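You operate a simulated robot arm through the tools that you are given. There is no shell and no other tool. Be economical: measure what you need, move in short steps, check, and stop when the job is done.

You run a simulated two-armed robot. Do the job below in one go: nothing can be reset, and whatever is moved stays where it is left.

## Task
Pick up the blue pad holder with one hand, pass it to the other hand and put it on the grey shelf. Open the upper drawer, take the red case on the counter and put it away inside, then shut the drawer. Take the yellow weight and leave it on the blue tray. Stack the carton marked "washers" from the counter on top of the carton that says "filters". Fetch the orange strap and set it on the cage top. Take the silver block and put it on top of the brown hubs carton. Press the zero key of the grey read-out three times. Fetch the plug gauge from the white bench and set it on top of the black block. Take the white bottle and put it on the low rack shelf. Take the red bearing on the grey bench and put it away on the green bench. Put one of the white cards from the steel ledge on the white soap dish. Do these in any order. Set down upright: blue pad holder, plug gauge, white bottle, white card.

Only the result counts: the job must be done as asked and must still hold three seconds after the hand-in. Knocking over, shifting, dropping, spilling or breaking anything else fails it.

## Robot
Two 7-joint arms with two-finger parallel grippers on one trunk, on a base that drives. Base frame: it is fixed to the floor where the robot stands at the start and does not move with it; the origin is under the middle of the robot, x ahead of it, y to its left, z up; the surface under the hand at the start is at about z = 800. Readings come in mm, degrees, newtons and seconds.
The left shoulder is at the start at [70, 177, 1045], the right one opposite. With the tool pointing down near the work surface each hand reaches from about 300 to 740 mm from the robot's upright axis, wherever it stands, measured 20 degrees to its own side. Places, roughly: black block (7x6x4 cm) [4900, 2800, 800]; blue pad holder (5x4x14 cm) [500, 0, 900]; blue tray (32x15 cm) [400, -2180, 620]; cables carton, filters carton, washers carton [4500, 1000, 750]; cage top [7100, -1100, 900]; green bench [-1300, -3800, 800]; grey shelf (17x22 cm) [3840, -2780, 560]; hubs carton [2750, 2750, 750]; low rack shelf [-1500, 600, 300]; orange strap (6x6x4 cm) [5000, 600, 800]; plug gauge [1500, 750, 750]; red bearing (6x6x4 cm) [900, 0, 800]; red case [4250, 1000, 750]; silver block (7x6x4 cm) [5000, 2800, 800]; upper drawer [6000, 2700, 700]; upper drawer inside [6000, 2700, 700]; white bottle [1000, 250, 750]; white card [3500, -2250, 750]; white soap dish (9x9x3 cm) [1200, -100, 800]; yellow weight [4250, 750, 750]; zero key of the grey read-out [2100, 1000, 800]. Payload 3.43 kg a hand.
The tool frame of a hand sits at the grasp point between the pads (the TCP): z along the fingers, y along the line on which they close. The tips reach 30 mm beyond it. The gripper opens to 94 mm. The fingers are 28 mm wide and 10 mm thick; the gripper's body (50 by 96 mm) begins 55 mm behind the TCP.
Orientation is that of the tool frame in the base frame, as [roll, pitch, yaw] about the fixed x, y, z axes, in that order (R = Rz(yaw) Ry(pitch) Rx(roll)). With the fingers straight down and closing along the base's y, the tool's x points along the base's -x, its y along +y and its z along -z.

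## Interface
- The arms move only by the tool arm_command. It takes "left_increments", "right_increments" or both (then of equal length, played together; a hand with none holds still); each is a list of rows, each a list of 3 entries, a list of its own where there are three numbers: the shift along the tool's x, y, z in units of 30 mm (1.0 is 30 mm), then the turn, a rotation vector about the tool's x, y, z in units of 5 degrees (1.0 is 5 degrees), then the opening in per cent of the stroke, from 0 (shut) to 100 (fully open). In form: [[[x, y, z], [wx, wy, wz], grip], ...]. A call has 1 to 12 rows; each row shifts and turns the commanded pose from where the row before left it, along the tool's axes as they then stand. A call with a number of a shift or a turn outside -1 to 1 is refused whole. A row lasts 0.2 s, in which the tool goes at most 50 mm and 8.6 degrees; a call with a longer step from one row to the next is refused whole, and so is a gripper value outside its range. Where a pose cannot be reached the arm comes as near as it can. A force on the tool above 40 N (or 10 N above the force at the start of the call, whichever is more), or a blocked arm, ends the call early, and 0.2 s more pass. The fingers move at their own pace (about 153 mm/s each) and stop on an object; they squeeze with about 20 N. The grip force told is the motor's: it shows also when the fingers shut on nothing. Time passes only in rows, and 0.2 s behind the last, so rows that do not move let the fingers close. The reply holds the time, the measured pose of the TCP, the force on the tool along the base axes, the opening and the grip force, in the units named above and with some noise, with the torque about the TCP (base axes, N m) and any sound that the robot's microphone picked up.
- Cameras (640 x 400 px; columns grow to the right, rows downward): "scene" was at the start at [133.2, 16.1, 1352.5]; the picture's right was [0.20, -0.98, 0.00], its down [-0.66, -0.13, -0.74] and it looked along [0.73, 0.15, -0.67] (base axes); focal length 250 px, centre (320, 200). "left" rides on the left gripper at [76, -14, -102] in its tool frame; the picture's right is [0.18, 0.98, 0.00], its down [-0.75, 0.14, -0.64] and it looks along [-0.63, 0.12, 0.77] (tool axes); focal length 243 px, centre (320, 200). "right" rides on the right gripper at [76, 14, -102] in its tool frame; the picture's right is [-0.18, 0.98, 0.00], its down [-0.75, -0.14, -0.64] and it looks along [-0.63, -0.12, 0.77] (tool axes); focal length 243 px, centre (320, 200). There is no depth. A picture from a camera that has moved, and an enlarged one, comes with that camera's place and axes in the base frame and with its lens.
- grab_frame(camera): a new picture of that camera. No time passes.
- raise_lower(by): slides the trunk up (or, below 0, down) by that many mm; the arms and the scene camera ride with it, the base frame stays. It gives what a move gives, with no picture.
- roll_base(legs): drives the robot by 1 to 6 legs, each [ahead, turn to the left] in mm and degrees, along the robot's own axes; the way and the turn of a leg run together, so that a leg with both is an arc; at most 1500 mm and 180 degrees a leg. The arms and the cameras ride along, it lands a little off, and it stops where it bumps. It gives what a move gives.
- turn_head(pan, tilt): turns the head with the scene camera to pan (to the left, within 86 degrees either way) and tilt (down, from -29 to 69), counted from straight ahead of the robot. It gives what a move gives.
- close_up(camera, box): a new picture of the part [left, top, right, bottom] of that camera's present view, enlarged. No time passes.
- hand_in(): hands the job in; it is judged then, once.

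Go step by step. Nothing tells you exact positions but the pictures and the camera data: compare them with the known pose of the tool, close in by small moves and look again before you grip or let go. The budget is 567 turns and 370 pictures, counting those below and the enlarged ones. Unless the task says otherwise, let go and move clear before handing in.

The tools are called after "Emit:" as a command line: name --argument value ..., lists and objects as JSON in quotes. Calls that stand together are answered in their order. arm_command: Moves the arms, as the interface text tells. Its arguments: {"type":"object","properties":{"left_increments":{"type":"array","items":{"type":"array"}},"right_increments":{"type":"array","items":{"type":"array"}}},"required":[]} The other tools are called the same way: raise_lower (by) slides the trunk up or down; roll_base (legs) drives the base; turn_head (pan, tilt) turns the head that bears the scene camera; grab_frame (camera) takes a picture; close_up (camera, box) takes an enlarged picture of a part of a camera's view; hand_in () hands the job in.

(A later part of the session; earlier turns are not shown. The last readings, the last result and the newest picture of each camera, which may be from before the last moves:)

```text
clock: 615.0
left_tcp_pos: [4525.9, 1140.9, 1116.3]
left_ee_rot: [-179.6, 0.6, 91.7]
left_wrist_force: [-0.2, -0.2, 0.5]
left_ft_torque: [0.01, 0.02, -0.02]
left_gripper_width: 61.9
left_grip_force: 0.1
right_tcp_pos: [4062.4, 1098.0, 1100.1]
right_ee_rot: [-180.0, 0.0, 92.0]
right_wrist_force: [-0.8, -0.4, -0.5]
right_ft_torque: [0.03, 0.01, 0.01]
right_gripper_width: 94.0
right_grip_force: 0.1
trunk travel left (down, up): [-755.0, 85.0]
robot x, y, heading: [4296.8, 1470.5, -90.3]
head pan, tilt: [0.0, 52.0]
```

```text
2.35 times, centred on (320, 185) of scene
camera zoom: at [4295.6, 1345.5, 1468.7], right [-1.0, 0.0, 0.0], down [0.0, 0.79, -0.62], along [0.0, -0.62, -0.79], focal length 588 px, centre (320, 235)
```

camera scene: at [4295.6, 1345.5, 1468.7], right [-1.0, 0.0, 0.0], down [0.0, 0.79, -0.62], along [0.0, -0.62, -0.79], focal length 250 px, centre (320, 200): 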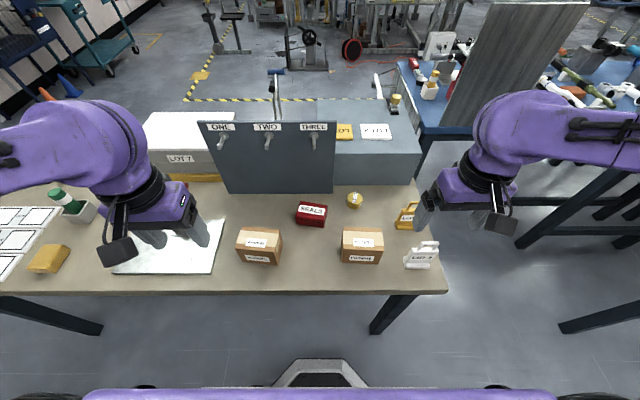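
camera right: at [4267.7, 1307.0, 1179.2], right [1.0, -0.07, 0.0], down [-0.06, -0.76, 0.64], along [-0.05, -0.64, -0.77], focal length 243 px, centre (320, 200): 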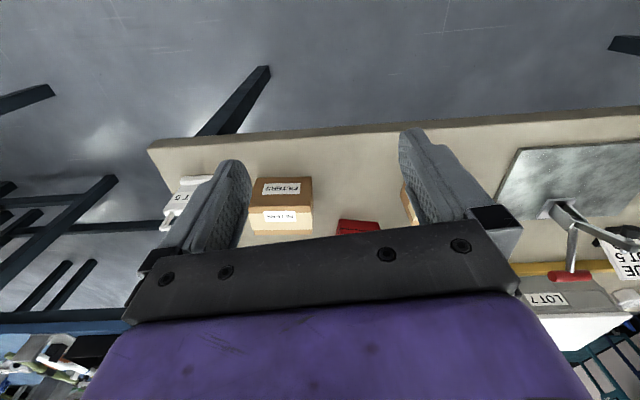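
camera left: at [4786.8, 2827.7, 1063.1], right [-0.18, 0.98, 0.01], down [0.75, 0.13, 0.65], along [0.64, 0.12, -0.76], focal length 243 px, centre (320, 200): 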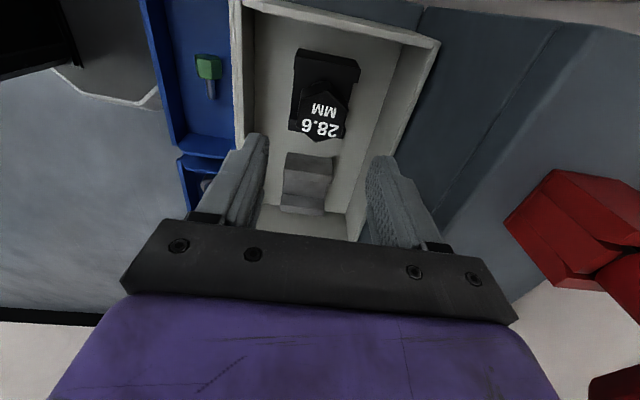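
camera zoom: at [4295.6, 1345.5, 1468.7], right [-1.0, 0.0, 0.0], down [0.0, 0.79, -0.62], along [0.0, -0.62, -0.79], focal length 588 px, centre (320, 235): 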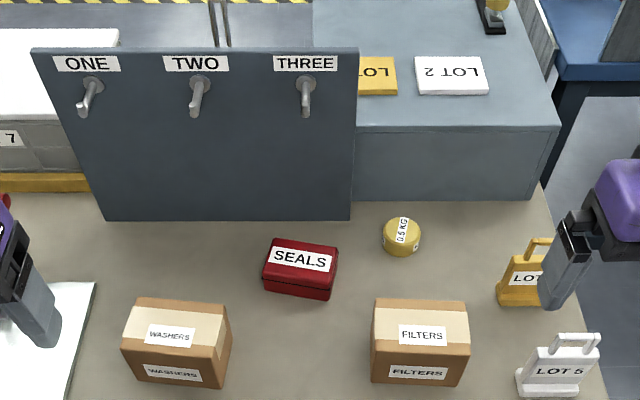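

Now clear: yellow weight (4180, 836), red case SEALS (4319, 897), WASHERS centre (4459, 1016), FILTERS centre (4182, 1018), carton tops z ≈ 880, cartons about 107×76 mm. I turn slightly and rotate the left hand to grip WASHERS across its short side.

Emit:
roll_base --legs '[[0, -12]]'

Emit:
arm_command --left_increments '[[[0, 0, 0], [0, 0, 1], 100], [[0, 0, 0], [0, 0, 1], 100], [[0, 0, 0], [0, 0, 1], 100], [[0, 0, 0], [0, 0, 1], 100], [[0, 0, 0], [0, 0, 1], 100], [[0, 0, 0], [0, 0, 1], 100], [[0, 0, 0], [0, 0, 1], 100], [[0, 0, 0], [0, 0, 1], 100], [[0, 0, 0], [0, 0, 1], 100]]'

Emit:
arm_command --left_increments '[[[0, 0, 0], [0, 0, 1], 100], [[0, 0, 0], [0, 0, 1], 100], [[0, 0, 0], [0, 0, 1], 100], [[0, 0, 0], [0, 0, 1], 100], [[0, 0, 0], [0, 0, 1], 100], [[0, 0, 0], [0, 0, 1], 100], [[0, 0, 0], [0, 0, 1], 100], [[0, 0, 0], [0, 0, 1], 100], [[0, 0, 0], [0, 0, 0.7], 100]]'

Emit:
grab_frame --camera "left"

```text
clock: 616.2
left_tcp_pos: [4448.9, 1100.4, 1115.1]
left_ee_rot: [-179.6, 0.6, 79.4]
left_wrist_force: [-0.6, -0.8, 0.2]
left_ft_torque: [0.0, -0.02, -0.01]
left_gripper_width: 61.5
left_grip_force: 0.1
right_tcp_pos: [3989.4, 1156.1, 1100.6]
right_ee_rot: [-180.0, 0.0, 79.8]
right_wrist_force: [-0.2, -0.2, 0.9]
right_ft_torque: [-0.01, 0.0, 0.0]
right_gripper_width: 94.2
right_grip_force: 0.0
trunk travel left (down, up): [-755.0, 85.0]
robot x, y, heading: [4296.0, 1469.0, -102.2]
head pan, tilt: [0.0, 52.0]
```

```text
clock: 618.2
left_tcp_pos: [4449.3, 1099.9, 1114.3]
left_ee_rot: [179.9, 0.7, 34.2]
left_wrist_force: [-0.8, -0.1, -0.7]
left_ft_torque: [-0.01, 0.03, -0.02]
left_gripper_width: 94.4
left_grip_force: 0.0
right_tcp_pos: [3988.5, 1155.6, 1100.5]
right_ee_rot: [-180.0, 0.0, 79.7]
right_wrist_force: [-0.2, -0.4, -0.3]
right_ft_torque: [-0.01, 0.01, 0.0]
right_gripper_width: 93.9
right_grip_force: 0.0
trunk travel left (down, up): [-755.0, 85.0]
robot x, y, heading: [4292.3, 1474.2, -102.3]
head pan, tilt: [0.0, 52.0]
```

```text
clock: 620.2
left_tcp_pos: [4450.0, 1099.8, 1114.6]
left_ee_rot: [179.5, 0.4, -9.2]
left_wrist_force: [0.1, 0.9, -0.3]
left_ft_torque: [0.0, 0.0, 0.0]
left_gripper_width: 93.8
left_grip_force: 0.1
right_tcp_pos: [3989.2, 1156.5, 1100.6]
right_ee_rot: [179.9, 0.0, 79.7]
right_wrist_force: [0.0, -0.1, 0.9]
right_ft_torque: [-0.02, 0.01, -0.01]
right_gripper_width: 94.1
right_grip_force: 0.0
trunk travel left (down, up): [-755.0, 85.0]
robot x, y, heading: [4294.3, 1471.9, -102.4]
head pan, tilt: [0.0, 52.0]
```

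```text
162 pictures are left
camera left: at [4527.4, 1101.6, 1216.7], right [0.03, -1.0, 0.01], down [-0.76, -0.01, 0.65], along [-0.65, -0.02, -0.76], focal length 243 px, centre (320, 200)
```

left: 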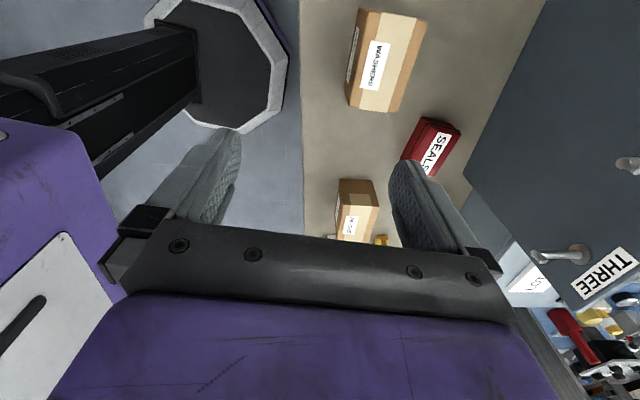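

Emit:
arm_command --left_increments '[[[0.13, 0.445, 0.8], [0, 0, 0], 100], [[0.13, 0.445, 0.8], [0, 0, 0], 100], [[0.13, 0.445, 0.8], [0, 0, 0], 100], [[0.13, 0.445, 0.8], [0, 0, 0], 100], [[0.13, 0.445, 0.8], [0, 0, 0], 100], [[0.13, 0.445, 0.8], [0, 0, 0], 100]]'

Emit:
grab_frame --camera "left"

Emit:
grab_frame --camera "scene"

```text
clock: 621.6
left_tcp_pos: [4460.5, 1014.7, 972.9]
left_ee_rot: [179.5, 0.4, -9.1]
left_wrist_force: [-0.1, 0.4, -0.1]
left_ft_torque: [0.04, 0.0, 0.0]
left_gripper_width: 93.9
left_grip_force: 0.0
right_tcp_pos: [3988.2, 1155.4, 1099.9]
right_ee_rot: [179.9, 0.0, 79.8]
right_wrist_force: [0.0, -0.3, -0.9]
right_ft_torque: [0.0, -0.02, -0.03]
right_gripper_width: 94.0
right_grip_force: 0.1
trunk travel left (down, up): [-755.0, 85.0]
robot x, y, heading: [4294.3, 1474.4, -102.3]
head pan, tilt: [0.0, 52.0]
```

```text
161 pictures are left
camera left: at [4537.4, 1015.9, 1075.0], right [0.03, -1.0, 0.01], down [-0.76, -0.01, 0.65], along [-0.65, -0.02, -0.76], focal length 243 px, centre (320, 200)
```

left: 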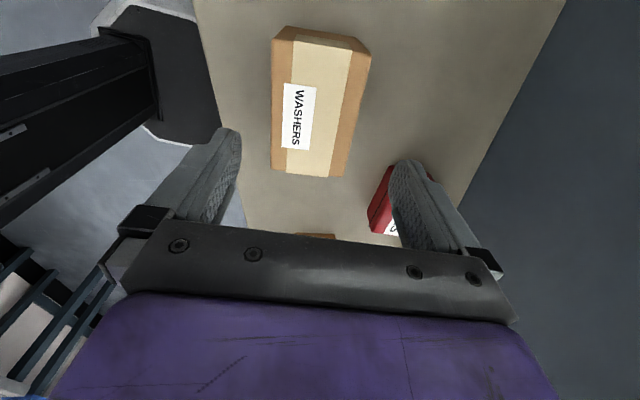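

```text
160 pictures are left
camera scene: at [4268.2, 1347.7, 1468.6], right [-0.98, 0.21, 0.0], down [0.17, 0.77, -0.61], along [-0.13, -0.6, -0.79], focal length 250 px, centre (320, 200)
```

scene: 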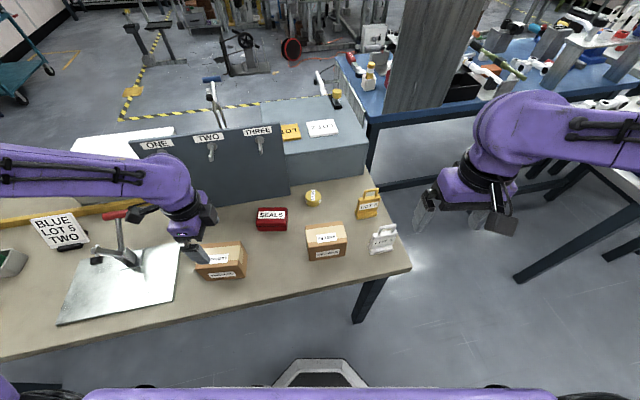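

Emit:
arm_command --left_increments '[[[0.15, 0, 0.9], [0, 0, 0], 100], [[0, 0, 0.9], [0, 0, 0], 100], [[0, 0, 0.9], [0, 0, 0], 100], [[0, 0, 0.95], [0, 0, 0], 100], [[0, 0, 0], [0, 0, 0], 100]]'

Emit:
grab_frame --camera "left"

```text
clock: 622.8
left_tcp_pos: [4461.0, 1013.2, 863.5]
left_ee_rot: [179.4, 0.4, -9.1]
left_wrist_force: [0.0, 0.1, -0.5]
left_ft_torque: [0.03, 0.02, -0.02]
left_gripper_width: 93.8
left_grip_force: 0.1
right_tcp_pos: [3988.9, 1157.9, 1100.3]
right_ee_rot: [180.0, 0.0, 79.8]
right_wrist_force: [-0.5, -0.3, 0.4]
right_ft_torque: [-0.02, 0.0, -0.02]
right_gripper_width: 94.2
right_grip_force: 0.1
trunk travel left (down, up): [-755.0, 85.0]
robot x, y, heading: [4297.9, 1470.7, -102.3]
head pan, tilt: [0.0, 52.0]
```

```text
159 pictures are left
camera left: at [4539.2, 1014.6, 964.8], right [0.03, -1.0, 0.01], down [-0.76, -0.01, 0.65], along [-0.65, -0.02, -0.76], focal length 243 px, centre (320, 200)
```

left: 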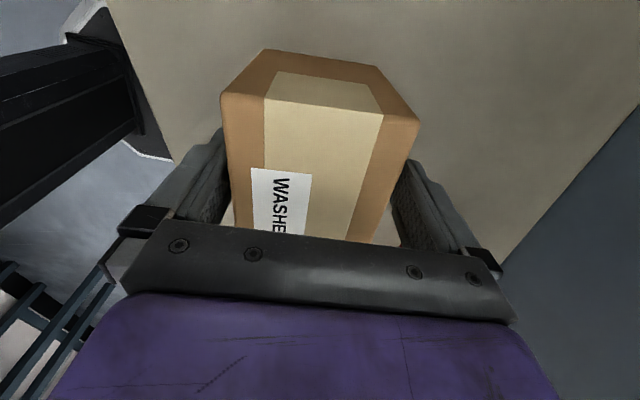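

Straddled. Close and lift.

Emit:
arm_command --left_increments '[[[0, 0, 0], [0, 0, 0], 60], [[0, 0, 0], [0, 0, 0], 30], [[0, 0, 0], [0, 0, 0], 0], [[0, 0, 0], [0, 0, 0], 0], [[0, 0, -0.7], [0, 0, 0], 0], [[0, 0, -1], [0, 0, 0], 0], [[0, 0, -1], [0, 0, 0], 0], [[0, 0, -1], [0, 0, 0], 0], [[0, 0, -1], [0, 0, 0], 0], [[0, 0, -1], [0, 0, 0], 0]]'

Emit:
roll_base --legs '[[0, -24]]'

Emit:
grab_frame --camera "scene"

Emit:
grab_frame --camera "left"

```text
clock: 625.0
left_tcp_pos: [4461.7, 1016.0, 1037.8]
left_ee_rot: [179.4, 0.4, -9.1]
left_wrist_force: [0.2, 0.1, -1.8]
left_ft_torque: [-0.01, -0.03, 0.0]
left_gripper_width: 74.7
left_grip_force: 19.6
right_tcp_pos: [3988.6, 1157.6, 1099.7]
right_ee_rot: [180.0, 0.0, 79.8]
right_wrist_force: [-0.6, 0.4, -0.5]
right_ft_torque: [-0.01, 0.03, 0.0]
right_gripper_width: 94.1
right_grip_force: 0.1
trunk travel left (down, up): [-755.0, 85.0]
robot x, y, heading: [4291.7, 1473.2, -102.3]
head pan, tilt: [0.0, 52.0]
```

```text
clock: 626.7
left_tcp_pos: [4264.8, 986.1, 1036.4]
left_ee_rot: [179.6, 0.4, -32.9]
left_wrist_force: [-0.1, -0.2, -2.8]
left_ft_torque: [0.01, 0.01, -0.02]
left_gripper_width: 74.5
left_grip_force: 20.0
right_tcp_pos: [3888.1, 1306.1, 1100.3]
right_ee_rot: [-180.0, 0.0, 56.1]
right_wrist_force: [0.6, 1.5, -0.1]
right_ft_torque: [-0.02, -0.01, -0.01]
right_gripper_width: 93.9
right_grip_force: 0.0
trunk travel left (down, up): [-755.0, 85.0]
robot x, y, heading: [4294.0, 1474.2, -125.8]
head pan, tilt: [0.0, 52.0]
```

```text
158 pictures are left
camera scene: at [4222.4, 1369.7, 1468.7], right [-0.81, 0.59, 0.0], down [0.46, 0.64, -0.62], along [-0.36, -0.5, -0.79], focal length 250 px, centre (320, 200)
```

scene: 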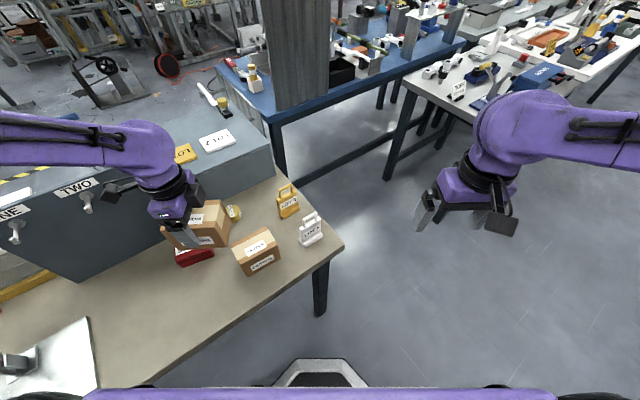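

```text
157 pictures are left
camera left: at [4337.1, 955.7, 1137.6], right [-0.38, -0.93, 0.01], down [-0.7, 0.29, 0.65], along [-0.6, 0.24, -0.76], focal length 243 px, centre (320, 200)
```

left: 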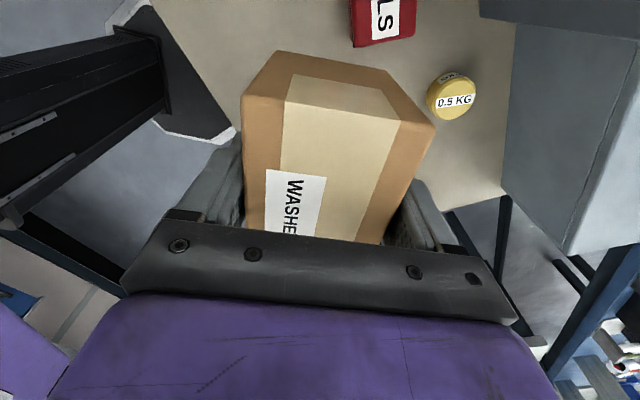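

WASHERS is held. I turn it parallel to FILTERS and move it above.

Emit:
arm_command --left_increments '[[[0, 0, 0], [0, 0, -0.97], 0], [[0, 0, 0], [0, 0, -0.97], 0], [[0, 0, 0], [0, 0, -0.97], 0], [[0, 0, 0], [0, 0, -0.97], 0], [[0, 0, 0], [0, 0, -0.97], 0], [[0, 0, 0], [0, 0, -0.95], 0], [[-0.71, -0.22, 0], [0, 0, 0], 0], [[-0.71, -0.22, 0], [0, 0, 0], 0], [[-0.71, -0.22, 0], [0, 0, 0], 0], [[-0.71, -0.22, 0], [0, 0, 0], 0], [[0, 0, 0.5], [0, 0, 0], 0], [[0, 0, 0], [0, 0, 0], 0]]'

Emit:
close_up --camera "scene" --box '[160, 170, 340, 290]'

Emit:
grab_frame --camera "left"

```text
clock: 629.3
left_tcp_pos: [4182.6, 1019.6, 1021.0]
left_ee_rot: [179.7, 0.7, -3.8]
left_wrist_force: [-0.8, -0.2, -2.2]
left_ft_torque: [0.0, -0.04, -0.04]
left_gripper_width: 74.3
left_grip_force: 20.0
right_tcp_pos: [3888.9, 1306.5, 1099.5]
right_ee_rot: [-179.9, 0.0, 56.1]
right_wrist_force: [0.5, -0.1, -0.5]
right_ft_torque: [0.03, 0.01, 0.0]
right_gripper_width: 93.9
right_grip_force: 0.0
trunk travel left (down, up): [-755.0, 85.0]
robot x, y, heading: [4297.4, 1466.4, -126.2]
head pan, tilt: [0.0, 52.0]
```

```text
3.33 times, centred on (250, 230) of scene
camera zoom: at [4222.4, 1370.1, 1468.8], right [-0.81, 0.59, 0.0], down [0.46, 0.64, -0.62], along [-0.36, -0.5, -0.79], focal length 832 px, centre (553, 100)
```

zoom: 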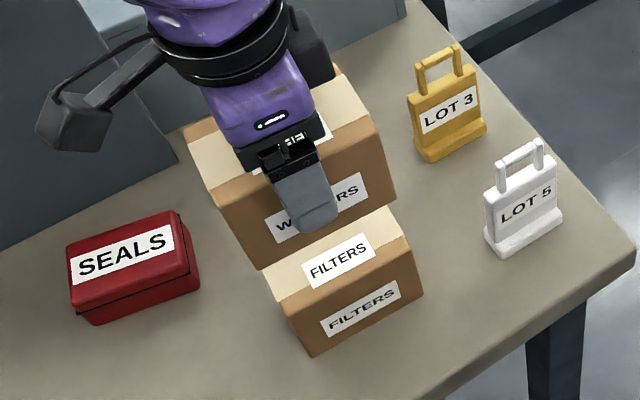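

```text
155 pictures are left
camera left: at [4260.3, 1027.1, 1123.5], right [0.12, -0.99, 0.0], down [-0.75, -0.09, 0.65], along [-0.65, -0.08, -0.76], focal length 243 px, centre (320, 200)
```

left: 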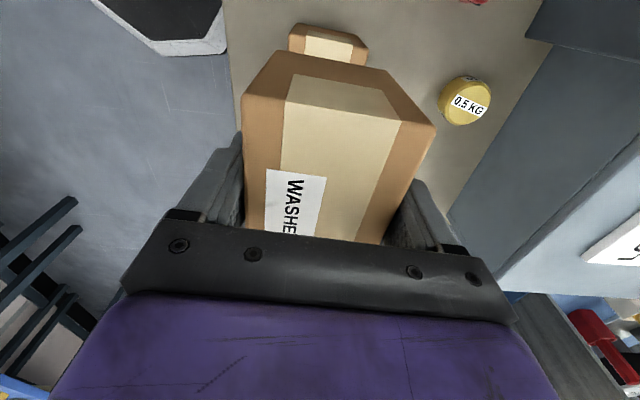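

Emit:
arm_command --left_increments '[[[0, 0.12, 0.7], [0, 0, 0], 0], [[0, 0, 0.7], [0, 0, 0], 0], [[0, 0, 0.6], [0, 0, 0], 0], [[0, 0, 0], [0, 0, 0], 0]]'

Emit:
close_up --camera "scene" --box '[170, 170, 330, 280]'

```text
clock: 630.3
left_tcp_pos: [4181.1, 1014.7, 963.2]
left_ee_rot: [179.8, 0.8, -3.7]
left_wrist_force: [-0.4, 0.6, -1.7]
left_ft_torque: [0.02, 0.0, 0.02]
left_gripper_width: 74.4
left_grip_force: 20.1
right_tcp_pos: [3888.6, 1306.4, 1100.1]
right_ee_rot: [180.0, 0.0, 56.0]
right_wrist_force: [0.3, 0.0, 0.0]
right_ft_torque: [-0.02, 0.02, 0.01]
right_gripper_width: 93.9
right_grip_force: 0.1
trunk travel left (down, up): [-755.0, 85.0]
robot x, y, heading: [4296.4, 1471.9, -126.1]
head pan, tilt: [0.0, 52.0]
```

```text
3.64 times, centred on (250, 225) of scene
camera zoom: at [4222.3, 1369.8, 1468.8], right [-0.81, 0.59, 0.0], down [0.46, 0.64, -0.62], along [-0.36, -0.5, -0.79], focal length 908 px, centre (574, 109)
```

zoom: 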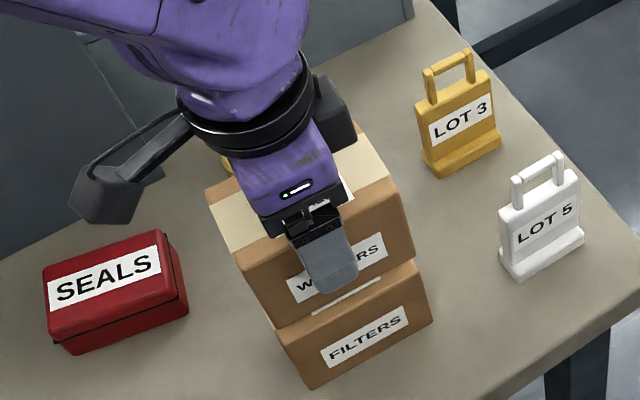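

Emit:
arm_command --left_increments '[[[0, 0, 0.4], [0, 0, 0], 0], [[0, 0, 0.15], [0, 0, 0], 0], [[0, 0, 0], [0, 0, 0], 0]]'

Emit:
arm_command --left_increments '[[[0, 0, 0.12], [0, 0, 0], 0], [[0, 0, 0], [0, 0, 0], 0]]'

```text
clock: 631.1
left_tcp_pos: [4179.8, 1014.4, 947.4]
left_ee_rot: [179.6, 0.8, -3.9]
left_wrist_force: [-0.3, -2.5, 14.7]
left_ft_torque: [0.14, -0.3, 0.02]
left_gripper_width: 74.4
left_grip_force: 20.3
right_tcp_pos: [3889.0, 1306.6, 1101.6]
right_ee_rot: [179.9, 0.0, 56.1]
right_wrist_force: [-0.5, 0.1, -0.1]
right_ft_torque: [0.02, 0.0, 0.01]
right_gripper_width: 94.0
right_grip_force: 0.0
trunk travel left (down, up): [-755.0, 85.0]
robot x, y, heading: [4297.5, 1474.1, -125.8]
head pan, tilt: [0.0, 52.0]
```

```text
clock: 631.7
left_tcp_pos: [4179.8, 1014.4, 943.8]
left_ee_rot: [179.6, 0.6, -3.8]
left_wrist_force: [-2.3, -3.1, 18.4]
left_ft_torque: [0.32, 0.04, 0.16]
left_gripper_width: 74.1
left_grip_force: 20.0
right_tcp_pos: [3887.8, 1307.7, 1100.4]
right_ee_rot: [-180.0, -0.1, 56.1]
right_wrist_force: [-0.8, -1.0, 0.8]
right_ft_torque: [0.02, -0.02, 0.01]
right_gripper_width: 93.8
right_grip_force: 0.1
trunk travel left (down, up): [-755.0, 85.0]
robot x, y, heading: [4296.3, 1471.1, -126.1]
head pan, tilt: [0.0, 52.0]
```

Seated. Release and lift.

Emit:
arm_command --left_increments '[[[0, 0, -0.1], [0, 0, 0], 0], [[0, 0, 0], [0, 0, 0], 90], [[0, 0, 0], [0, 0, 0], 100], [[0, 0, 0], [0, 0, 0], 100], [[0, 0, -0.6], [0, 0, 0], 100], [[0, 0, -1], [0, 0, 0], 100], [[0, 0, -1], [0, 0, 0], 100], [[0, 0, -1], [0, 0, 0], 100], [[0, 0, -1], [0, 0, 0], 100], [[0, 0, -0.8], [0, 0, 0], 100]]'

Emit:
grab_frame --camera "left"

Emit:
close_up --camera "scene" --box '[150, 160, 350, 290]'

```text
clock: 633.9
left_tcp_pos: [4184.1, 1016.6, 1109.8]
left_ee_rot: [179.7, 0.7, -3.8]
left_wrist_force: [0.0, 0.5, 1.0]
left_ft_torque: [-0.01, -0.03, 0.01]
left_gripper_width: 94.1
left_grip_force: 0.0
right_tcp_pos: [3886.7, 1306.3, 1100.8]
right_ee_rot: [-179.9, 0.0, 56.1]
right_wrist_force: [-0.2, -0.1, -0.7]
right_ft_torque: [-0.01, -0.01, -0.01]
right_gripper_width: 94.4
right_grip_force: 0.1
trunk travel left (down, up): [-755.0, 85.0]
robot x, y, heading: [4295.3, 1471.0, -125.9]
head pan, tilt: [0.0, 52.0]
```

```text
153 pictures are left
camera left: at [4261.2, 1024.6, 1210.5], right [0.12, -0.99, 0.0], down [-0.75, -0.09, 0.65], along [-0.65, -0.08, -0.76], focal length 243 px, centre (320, 200)
```

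left: 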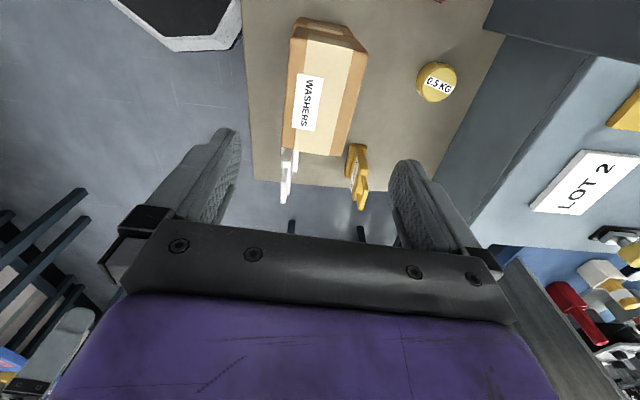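

```text
3.08 times, centred on (250, 225) of scene
camera zoom: at [4222.5, 1370.8, 1468.8], right [-0.81, 0.59, 0.0], down [0.46, 0.64, -0.62], along [-0.36, -0.5, -0.79], focal length 768 px, centre (535, 123)
```

zoom: 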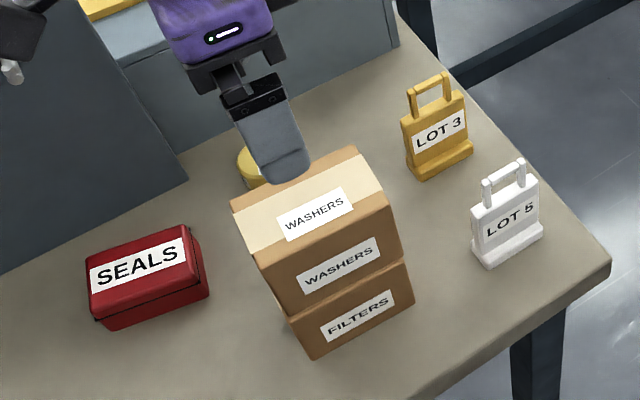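

WASHERS sits on FILTERS. Next I take the red case with the left hand: turn back a bit and go above it.

Emit:
roll_base --legs '[[0, 24]]'

Emit:
arm_command --left_increments '[[[0, 0, 0], [0, 0, 1], 100], [[0, 0, 0], [0, 0, 1], 100], [[0, 0, 0], [0, 0, 1], 100], [[0, 0, 0], [0, 0, 1], 100], [[0, 0, 0], [0, 0, 1], 100], [[0, 0, 0], [0, 0, 0.8], 100], [[-0.3, 0.9, 0.3], [0, 0, 0], 100], [[-0.3, 0.9, 0.3], [0, 0, 0], 100], [[-0.3, 0.9, 0.3], [0, 0, 0], 100], [[-0.3, 0.9, 0.3], [0, 0, 0], 100]]'

Emit:
grab_frame --camera "left"

Emit:
grab_frame --camera "scene"

```text
clock: 635.5
left_tcp_pos: [4380.1, 1009.9, 1108.6]
left_ee_rot: [179.7, 0.7, 20.4]
left_wrist_force: [0.3, -0.4, -1.0]
left_ft_torque: [0.01, 0.0, -0.03]
left_gripper_width: 94.0
left_grip_force: 0.0
right_tcp_pos: [3992.4, 1154.3, 1099.2]
right_ee_rot: [-180.0, -0.1, 80.2]
right_wrist_force: [-0.6, 0.8, 0.0]
right_ft_torque: [-0.07, -0.04, -0.01]
right_gripper_width: 93.9
right_grip_force: 0.0
trunk travel left (down, up): [-755.0, 85.0]
robot x, y, heading: [4296.1, 1474.9, -101.7]
head pan, tilt: [0.0, 52.0]
```

```text
clock: 637.7
left_tcp_pos: [4326.9, 908.3, 1072.9]
left_ee_rot: [179.5, 0.5, -8.7]
left_wrist_force: [1.6, 5.1, -2.3]
left_ft_torque: [0.22, -0.07, 0.01]
left_gripper_width: 90.4
left_grip_force: 0.1
right_tcp_pos: [3993.3, 1155.2, 1099.9]
right_ee_rot: [179.9, 0.0, 80.4]
right_wrist_force: [-0.2, -0.6, 0.4]
right_ft_torque: [-0.02, 0.0, 0.01]
right_gripper_width: 94.1
right_grip_force: 0.0
trunk travel left (down, up): [-755.0, 85.0]
robot x, y, heading: [4290.3, 1473.1, -101.6]
head pan, tilt: [0.0, 52.0]
```

```text
151 pictures are left
camera left: at [4403.9, 910.3, 1174.8], right [0.03, -1.0, 0.01], down [-0.76, -0.02, 0.65], along [-0.65, -0.03, -0.76], focal length 243 px, centre (320, 200)
```

left: 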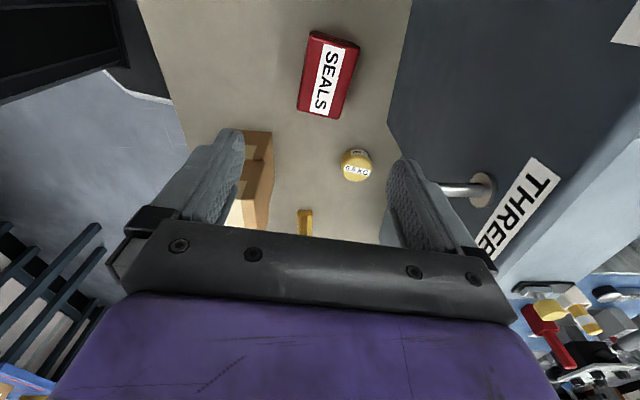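

```text
150 pictures are left
camera scene: at [4270.4, 1350.4, 1469.0], right [-0.98, 0.2, 0.0], down [0.16, 0.77, -0.62], along [-0.13, -0.6, -0.79], focal length 250 px, centre (320, 200)
```

scene: 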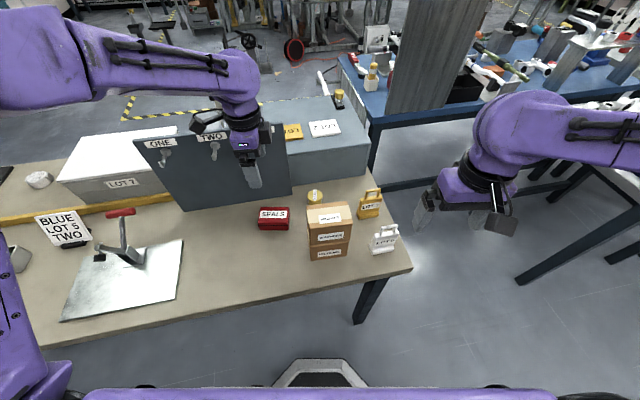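

The rear finger touched a hook on the board behind the case. I back off, and will grip the case off-centre (+x side) so hand and wrist miss that hook.

Emit:
arm_command --left_increments '[[[0, -0.7, 0], [0, 0, 0], 85], [[0, 0, -0.6], [0, 0, 0], 85], [[0.85, 0, 0], [0, 0, 0], 85], [[0, 0.98, 0], [0, 0, 0], 85], [[0, 0, 0], [0, 0, 0], 85]]'

Emit:
grab_frame --camera "left"

Emit:
close_up --camera "scene" --box '[200, 100, 320, 240]'

```text
clock: 638.9
left_tcp_pos: [4353.3, 898.9, 1093.0]
left_ee_rot: [179.5, 0.5, -8.6]
left_wrist_force: [-0.7, 0.0, 0.2]
left_ft_torque: [0.02, 0.02, 0.01]
left_gripper_width: 79.6
left_grip_force: 0.1
right_tcp_pos: [3991.4, 1154.4, 1100.9]
right_ee_rot: [-179.9, 0.1, 80.4]
right_wrist_force: [-0.4, -0.2, 0.0]
right_ft_torque: [-0.01, 0.02, 0.01]
right_gripper_width: 94.1
right_grip_force: 0.1
trunk travel left (down, up): [-755.0, 85.0]
robot x, y, heading: [4296.3, 1471.4, -101.7]
head pan, tilt: [0.0, 52.0]
```

```text
149 pictures are left
camera left: at [4429.9, 900.6, 1194.6], right [0.03, -1.0, 0.01], down [-0.76, -0.02, 0.65], along [-0.65, -0.03, -0.76], focal length 243 px, centre (320, 200)
```

left: 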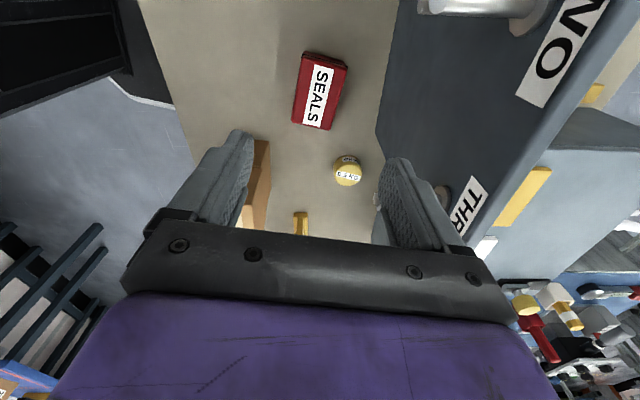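

```text
2.86 times, centred on (260, 170) of scene
camera zoom: at [4269.6, 1349.9, 1468.9], right [-0.98, 0.21, 0.0], down [0.16, 0.77, -0.62], along [-0.13, -0.6, -0.79], focal length 714 px, centre (491, 286)
```

zoom: 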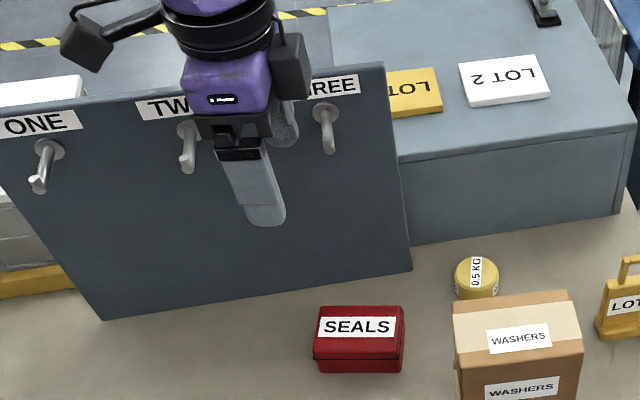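

The hand now passes between the two hooks. I descend in two stages.

Emit:
arm_command --left_increments '[[[-0.15, 0.15, 0.9], [0, 0, 0], 85], [[0, 0, 0.9], [0, 0, 0], 85], [[0, 0, 0.9], [0, 0, 0], 85], [[0, 0, 0.9], [0, 0, 0], 85], [[0, 0, 0.9], [0, 0, 0], 85]]'

Emit:
grab_frame --camera "left"

Emit:
close_up --camera "scene" --box '[200, 100, 320, 240]'

```text
clock: 640.1
left_tcp_pos: [4345.5, 893.1, 958.8]
left_ee_rot: [179.5, 0.4, -8.6]
left_wrist_force: [1.5, -0.4, -0.1]
left_ft_torque: [0.06, 0.07, 0.07]
left_gripper_width: 79.8
left_grip_force: 0.1
right_tcp_pos: [3991.9, 1154.0, 1100.3]
right_ee_rot: [-179.9, -0.1, 80.3]
right_wrist_force: [-0.1, 0.3, -0.6]
right_ft_torque: [-0.03, 0.01, 0.01]
right_gripper_width: 94.0
right_grip_force: 0.1
trunk travel left (down, up): [-755.0, 85.0]
robot x, y, heading: [4294.0, 1468.3, -102.0]
head pan, tilt: [0.0, 52.0]
```

```text
147 pictures are left
camera left: at [4423.1, 895.0, 1060.2], right [0.03, -1.0, 0.01], down [-0.76, -0.02, 0.65], along [-0.65, -0.03, -0.76], focal length 243 px, centre (320, 200)
```

left: 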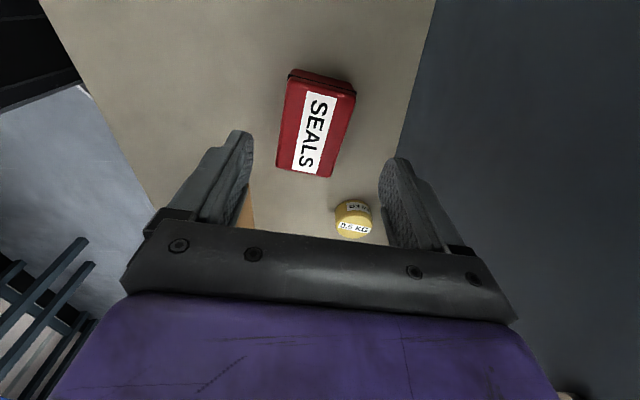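

```text
2.86 times, centred on (260, 170) of scene
camera zoom: at [4270.6, 1348.5, 1468.8], right [-0.98, 0.21, 0.0], down [0.16, 0.77, -0.62], along [-0.13, -0.6, -0.79], focal length 714 px, centre (491, 286)
```

zoom: 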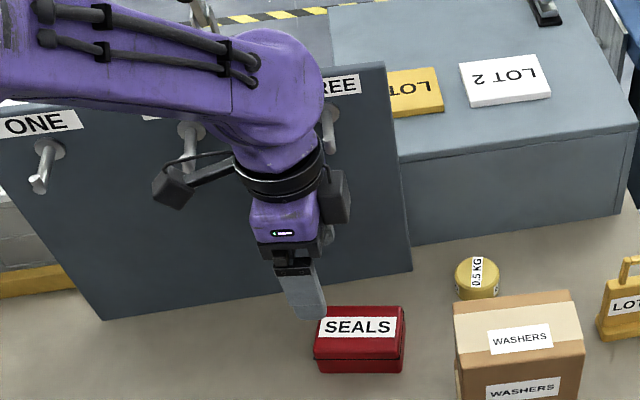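

Emit:
arm_command --left_increments '[[[0.05, 0, 0.9], [0, 0, 0], 85], [[0, 0, 0.9], [0, 0, 0], 85], [[0, 0, 0.9], [0, 0, 0], 85], [[0, 0, 0.9], [0, 0, 0], 85], [[0, 0, 0.4], [0, 0, 0], 85], [[0, 0, 0], [0, 0, 0], 85]]'

Emit:
grab_frame --camera "left"

```text
clock: 641.5
left_tcp_pos: [4347.0, 892.4, 837.4]
left_ee_rot: [179.4, 0.4, -8.6]
left_wrist_force: [-0.7, 0.6, 0.4]
left_ft_torque: [-0.03, -0.01, 0.01]
left_gripper_width: 80.3
left_grip_force: 0.1
right_tcp_pos: [3992.0, 1154.1, 1100.3]
right_ee_rot: [180.0, -0.1, 80.3]
right_wrist_force: [-0.1, 0.5, -0.3]
right_ft_torque: [0.0, 0.04, 0.02]
right_gripper_width: 94.0
right_grip_force: 0.0
trunk travel left (down, up): [-755.0, 85.0]
robot x, y, heading: [4298.5, 1471.1, -101.6]
head pan, tilt: [0.0, 52.0]
```

```text
145 pictures are left
camera left: at [4425.7, 894.4, 938.5], right [0.03, -1.0, 0.01], down [-0.76, -0.02, 0.65], along [-0.65, -0.03, -0.76], focal length 243 px, centre (320, 200)
```

left: 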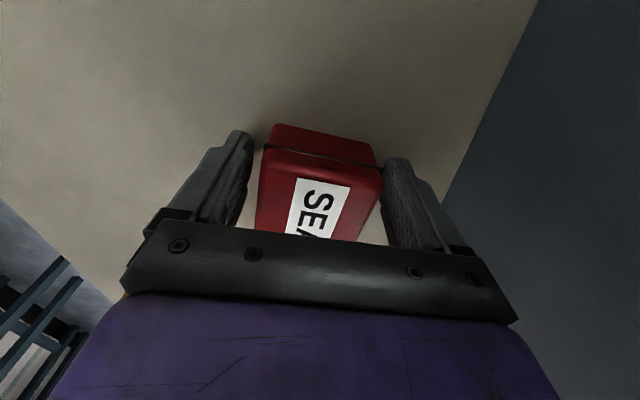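

Emit:
arm_command --left_increments '[[[0, 0, 0], [0, 0, 0], 50], [[0, 0, 0], [0, 0, 0], 20], [[0, 0, 0], [0, 0, 0], 0], [[0, 0, 0], [0, 0, 0], 0], [[0, -0.15, -0.6], [0, 0, 0], 0], [[0, 0, -1], [0, 0, 0], 0], [[0, 0, -1], [0, 0, 0], 0], [[0, 0, -1], [0, 0, 0], 0], [[0, 0, -1], [0, 0, 0], 0], [[0, 0, -1], [0, 0, 0], 0], [[0, 0, -1], [0, 0, 0], 0], [[0, 0, -1], [0, 0, 0], 0]]'

Emit:
arm_command --left_increments '[[[0, 0, -1], [0, 0, 0], 0], [[0, 0, -1], [0, 0, 0], 0], [[0, -0.9, -0.3], [0, 0, 0], 0], [[0, -0.9, 0], [0, 0, 0], 0], [[0, -0.9, 0], [0, 0, 0], 0], [[0, -0.9, 0], [0, 0, 0], 0], [[0, -0.9, 0], [0, 0, 0], 0]]'

Emit:
grab_frame --camera "scene"

```text
clock: 644.1
left_tcp_pos: [4346.5, 897.4, 1068.0]
left_ee_rot: [179.3, 0.4, -8.8]
left_wrist_force: [-0.5, -0.7, -0.9]
left_ft_torque: [-0.03, -0.04, -0.03]
left_gripper_width: 66.3
left_grip_force: 20.1
right_tcp_pos: [3991.5, 1155.2, 1100.6]
right_ee_rot: [-180.0, 0.0, 80.4]
right_wrist_force: [0.0, 0.4, 0.4]
right_ft_torque: [-0.07, -0.05, 0.02]
right_gripper_width: 93.6
right_grip_force: 0.0
trunk travel left (down, up): [-755.0, 85.0]
robot x, y, heading: [4298.8, 1471.4, -102.1]
head pan, tilt: [0.0, 52.0]
```

```text
clock: 645.7
left_tcp_pos: [4370.4, 1031.8, 1134.9]
left_ee_rot: [179.4, 0.5, -8.6]
left_wrist_force: [0.4, -0.2, -1.5]
left_ft_torque: [-0.02, -0.02, 0.03]
left_gripper_width: 66.3
left_grip_force: 19.5
right_tcp_pos: [3992.8, 1157.1, 1100.2]
right_ee_rot: [-179.8, 0.0, 80.2]
right_wrist_force: [0.2, -0.2, 0.3]
right_ft_torque: [-0.04, 0.03, -0.03]
right_gripper_width: 94.0
right_grip_force: 0.0
trunk travel left (down, up): [-755.0, 85.0]
robot x, y, heading: [4294.0, 1471.7, -101.9]
head pan, tilt: [0.0, 52.0]
```

```text
144 pictures are left
camera scene: at [4272.0, 1349.7, 1468.9], right [-0.98, 0.21, 0.0], down [0.16, 0.77, -0.62], along [-0.13, -0.6, -0.79], focal length 250 px, centre (320, 200)
```

scene: 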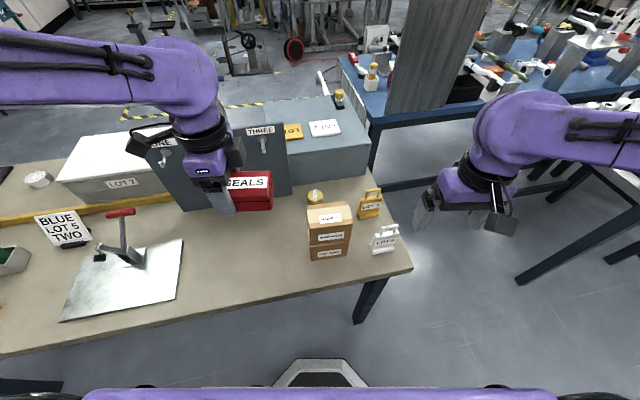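

Case held. I back off and drive east to look at the drawer cabinet.

Emit:
roll_base --legs '[[-220, 0], [0, 106], [1480, 0], [0, 84]]'

Emit:
turn_head --pan -10 --tilt 30

Emit:
grab_frame --camera "scene"

```text
clock: 662.6
left_tcp_pos: [5706.0, 2191.0, 1133.7]
left_ee_rot: [179.4, 0.4, -179.1]
left_wrist_force: [-0.4, -0.4, -1.7]
left_ft_torque: [-0.02, 0.07, 0.0]
left_gripper_width: 66.4
left_grip_force: 19.5
right_tcp_pos: [6099.3, 2129.8, 1100.6]
right_ee_rot: [180.0, -0.1, -90.2]
right_wrist_force: [0.2, -0.1, 0.4]
right_ft_torque: [-0.02, 0.0, 0.02]
right_gripper_width: 94.2
right_grip_force: 0.1
trunk travel left (down, up): [-755.0, 85.0]
robot x, y, heading: [5853.9, 1764.2, 87.4]
head pan, tilt: [0.0, 52.0]
```

```text
clock: 663.4
left_tcp_pos: [5705.5, 2189.2, 1133.1]
left_ee_rot: [179.4, 0.4, -179.2]
left_wrist_force: [-0.7, -0.1, -1.6]
left_ft_torque: [0.01, 0.08, 0.0]
left_gripper_width: 66.2
left_grip_force: 19.7
right_tcp_pos: [6098.2, 2130.1, 1099.9]
right_ee_rot: [-179.9, -0.1, -90.2]
right_wrist_force: [-0.5, -0.6, 0.5]
right_ft_torque: [0.01, -0.01, 0.02]
right_gripper_width: 93.9
right_grip_force: 0.0
trunk travel left (down, up): [-755.0, 85.0]
robot x, y, heading: [5852.1, 1766.9, 87.5]
head pan, tilt: [-10.0, 30.0]
```

```text
143 pictures are left
camera scene: at [5874.2, 1905.1, 1500.9], right [0.98, -0.21, 0.0], down [-0.11, -0.49, -0.87], along [0.19, 0.85, -0.5], focal length 250 px, centre (320, 200)
```

scene: 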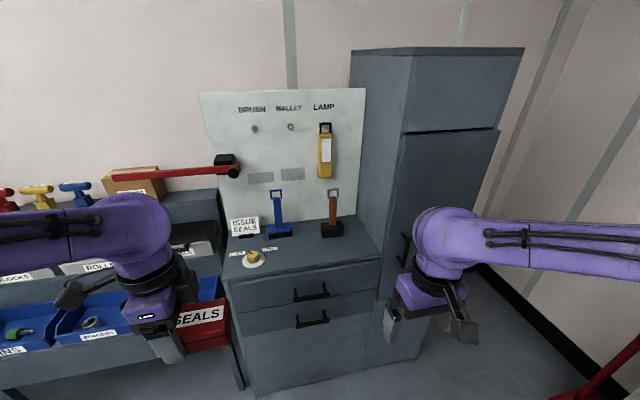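

I see the cabinet: two drawers with bar handles; the upper handle is near (5980, 2550). I zoom in, and turn the right hand so its fingers can straddle the bar with a forward tilt.

Emit:
close_up --camera "scene" --box '[210, 200, 410, 360]'

Emit:
arm_command --right_increments '[[[0, 0, 0], [0, 0, -1], 100], [[0, 0, 0], [0, 0, -1], 100], [[0, 0, 0], [0, 0, -1], 100], [[0, 0, 0], [0, 0, -1], 100], [[0, 0, 0], [0, 0, -1], 100], [[0, 0, 0], [0, 0, -1], 100], [[0, 0, 0], [0, 0, -1], 100], [[0, 0, 0], [0, 0, -1], 100], [[0, 0, 0], [0, 0, -1], 100]]'

Emit:
arm_command --right_increments '[[[0, 0, 0], [0, 0, -1], 100], [[0, 0, 0], [0, 0, -1], 100], [[0, 0, 0], [0, 0, -1], 100], [[0, 0, 0], [0, 0, -1], 100], [[0, 0, 0], [0, 0, -1], 100], [[0, 0, 0], [0, 0, -1], 100], [[0, 0, 0], [0, 0, -1], 100], [[0, 0, 0], [0, 0, -1], 100], [[0, 0, 0], [0, 0, -1], 100]]'

```text
2.50 times, centred on (310, 280) of scene
camera zoom: at [5874.2, 1905.1, 1500.9], right [0.98, -0.21, 0.0], down [-0.11, -0.49, -0.87], along [0.19, 0.85, -0.5], focal length 624 px, centre (345, 0)
```

zoom: 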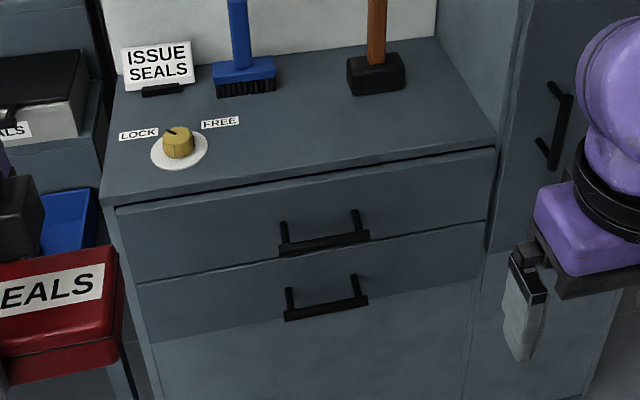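

```text
clock: 665.4
left_tcp_pos: [5706.6, 2190.4, 1132.6]
left_ee_rot: [179.5, 0.3, -179.1]
left_wrist_force: [-0.1, 0.2, -1.5]
left_ft_torque: [-0.01, 0.07, -0.01]
left_gripper_width: 66.3
left_grip_force: 19.7
right_tcp_pos: [6097.7, 2130.9, 1100.2]
right_ee_rot: [-180.0, -0.1, -45.1]
right_wrist_force: [0.6, -0.3, 0.4]
right_ft_torque: [0.0, 0.01, -0.01]
right_gripper_width: 94.3
right_grip_force: 0.1
trunk travel left (down, up): [-755.0, 85.0]
robot x, y, heading: [5852.4, 1766.0, 87.7]
head pan, tilt: [-10.0, 30.0]
```

```text
clock: 667.4
left_tcp_pos: [5705.7, 2190.9, 1133.0]
left_ee_rot: [179.3, 0.4, -179.1]
left_wrist_force: [-0.4, 0.1, -1.3]
left_ft_torque: [0.0, 0.03, -0.02]
left_gripper_width: 66.2
left_grip_force: 20.3
right_tcp_pos: [6098.9, 2129.7, 1100.9]
right_ee_rot: [179.9, -0.1, -0.1]
right_wrist_force: [-0.5, -0.3, 0.2]
right_ft_torque: [0.01, -0.01, 0.0]
right_gripper_width: 94.1
right_grip_force: 0.1
trunk travel left (down, up): [-755.0, 85.0]
robot x, y, heading: [5850.7, 1769.7, 87.6]
head pan, tilt: [-10.0, 30.0]
```

There is a LOCK/FREE knob on top — the drawer may be locked. I zoom on the knob.

Emit:
close_up --camera "scene" --box '[225, 235, 305, 275]'

```text
8.00 times, centred on (265, 255) of scene
camera zoom: at [5874.4, 1905.1, 1500.9], right [0.98, -0.21, 0.0], down [-0.11, -0.49, -0.87], along [0.19, 0.85, -0.5], focal length 1998 px, centre (760, -240)
```

zoom: 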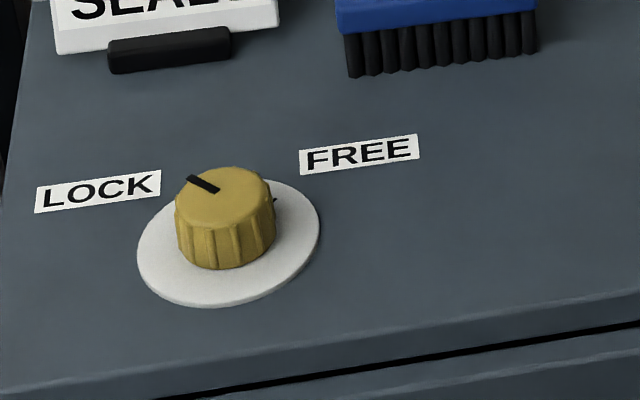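

The knob's mark points to LOCK, so it must be turned to FREE first. I drive closer, a bit to the left, so the right hand reaches both knob and handle.

Emit:
roll_base --legs '[[0, 25], [370, 0], [0, -23]]'

Emit:
turn_head --pan -15 --tilt 50

Emit:
grab_frame --camera "scene"

Emit:
grab_frame --camera "right"

```text
clock: 672.2
left_tcp_pos: [5551.6, 2525.7, 1134.0]
left_ee_rot: [179.4, 0.6, -177.1]
left_wrist_force: [-1.1, -0.8, -1.6]
left_ft_torque: [0.01, 0.04, 0.0]
left_gripper_width: 66.4
left_grip_force: 20.0
right_tcp_pos: [5945.8, 2480.2, 1100.1]
right_ee_rot: [179.9, -0.1, 1.7]
right_wrist_force: [-0.6, -0.1, -0.1]
right_ft_torque: [0.0, -0.03, 0.03]
right_gripper_width: 94.1
right_grip_force: 0.0
trunk travel left (down, up): [-755.0, 85.0]
robot x, y, heading: [5711.4, 2111.0, 90.0]
head pan, tilt: [-10.0, 30.0]
```

```text
clock: 673.1
left_tcp_pos: [5551.0, 2525.2, 1133.0]
left_ee_rot: [179.4, 0.4, -177.2]
left_wrist_force: [1.1, -0.3, -1.7]
left_ft_torque: [-0.02, 0.05, 0.02]
left_gripper_width: 66.2
left_grip_force: 20.1
right_tcp_pos: [5944.9, 2479.2, 1099.1]
right_ee_rot: [180.0, 0.0, 1.7]
right_wrist_force: [0.3, 0.3, 0.0]
right_ft_torque: [0.0, -0.02, 0.0]
right_gripper_width: 94.0
right_grip_force: 0.0
trunk travel left (down, up): [-755.0, 85.0]
robot x, y, heading: [5712.2, 2107.8, 89.7]
head pan, tilt: [-15.0, 50.0]
```

```text
140 pictures are left
camera scene: at [5734.0, 2231.6, 1471.5], right [0.96, -0.27, 0.0], down [-0.2, -0.74, -0.64], along [0.17, 0.62, -0.77], focal length 250 px, centre (320, 200)
```

scene: 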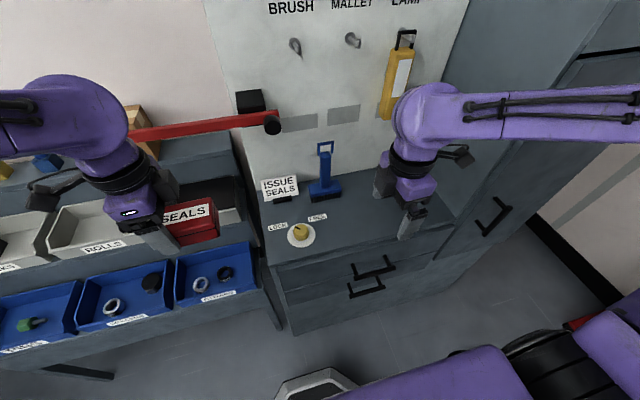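

```text
139 pictures are left
camera right: at [6022.9, 2467.0, 1202.9], right [-0.15, -0.99, 0.0], down [-0.76, 0.12, 0.64], along [-0.63, 0.1, -0.77], focal length 243 px, centre (320, 200)
```

right: 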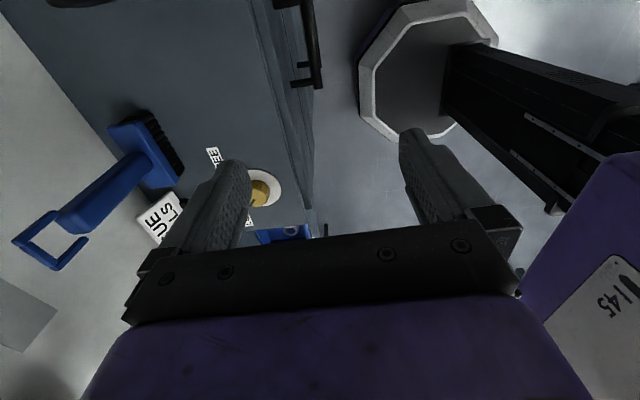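

Knob at about (5786, 2607), top z ≈ 880; upper handle bar at about (5981, 2517, 734). I bring the right hand over the knob.

Emit:
arm_command --right_increments '[[[-0.65, -0.55, 0.4], [0, 0, 0], 75], [[-0.65, -0.55, 0.4], [0, 0, 0], 75], [[-0.65, -0.55, 0.4], [0, 0, 0], 75], [[-0.65, -0.55, 0.4], [0, 0, 0], 75], [[-0.65, -0.55, 0.4], [0, 0, 0], 75], [[-0.65, -0.55, 0.4], [0, 0, 0], 75], [[-0.65, -0.55, 0.4], [0, 0, 0], 75], [[-0.65, -0.55, 0.4], [0, 0, 0], 75]]'

Emit:
grab_frame --camera "right"

Emit:
close_up --camera "scene" --box '[250, 140, 410, 270]'

```text
clock: 674.9
left_tcp_pos: [5550.6, 2527.0, 1133.8]
left_ee_rot: [179.5, 0.5, -177.1]
left_wrist_force: [0.6, -0.1, -1.8]
left_ft_torque: [-0.06, 0.05, 0.0]
left_gripper_width: 66.0
left_grip_force: 19.6
right_tcp_pos: [5783.9, 2607.5, 1004.0]
right_ee_rot: [179.8, -0.1, 1.7]
right_wrist_force: [-0.4, 1.1, -0.7]
right_ft_torque: [-0.01, -0.04, -0.03]
right_gripper_width: 70.5
right_grip_force: 0.1
trunk travel left (down, up): [-755.0, 85.0]
robot x, y, heading: [5712.4, 2107.8, 89.8]
head pan, tilt: [-15.0, 50.0]
```

```text
138 pictures are left
camera right: at [5860.9, 2595.5, 1107.0], right [-0.15, -0.99, 0.0], down [-0.76, 0.12, 0.64], along [-0.63, 0.1, -0.77], focal length 243 px, centre (320, 200)
```

right: 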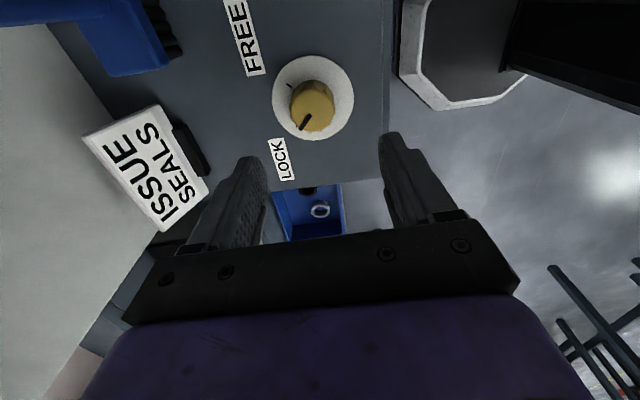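

```text
3.08 times, centred on (330, 205) of scene
camera zoom: at [5732.3, 2232.8, 1471.3], right [0.96, -0.27, 0.0], down [-0.2, -0.74, -0.64], along [0.17, 0.62, -0.77], focal length 768 px, centre (289, 185)
```

zoom: 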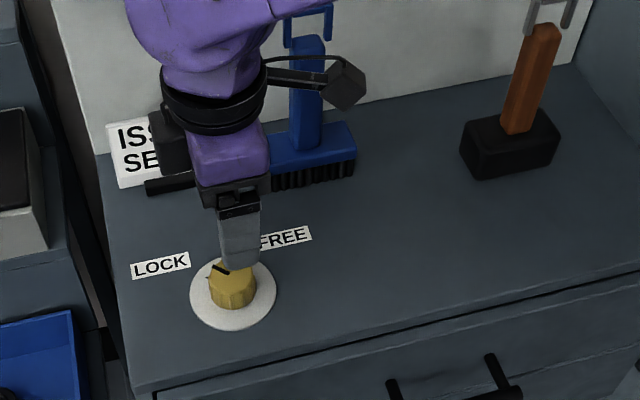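

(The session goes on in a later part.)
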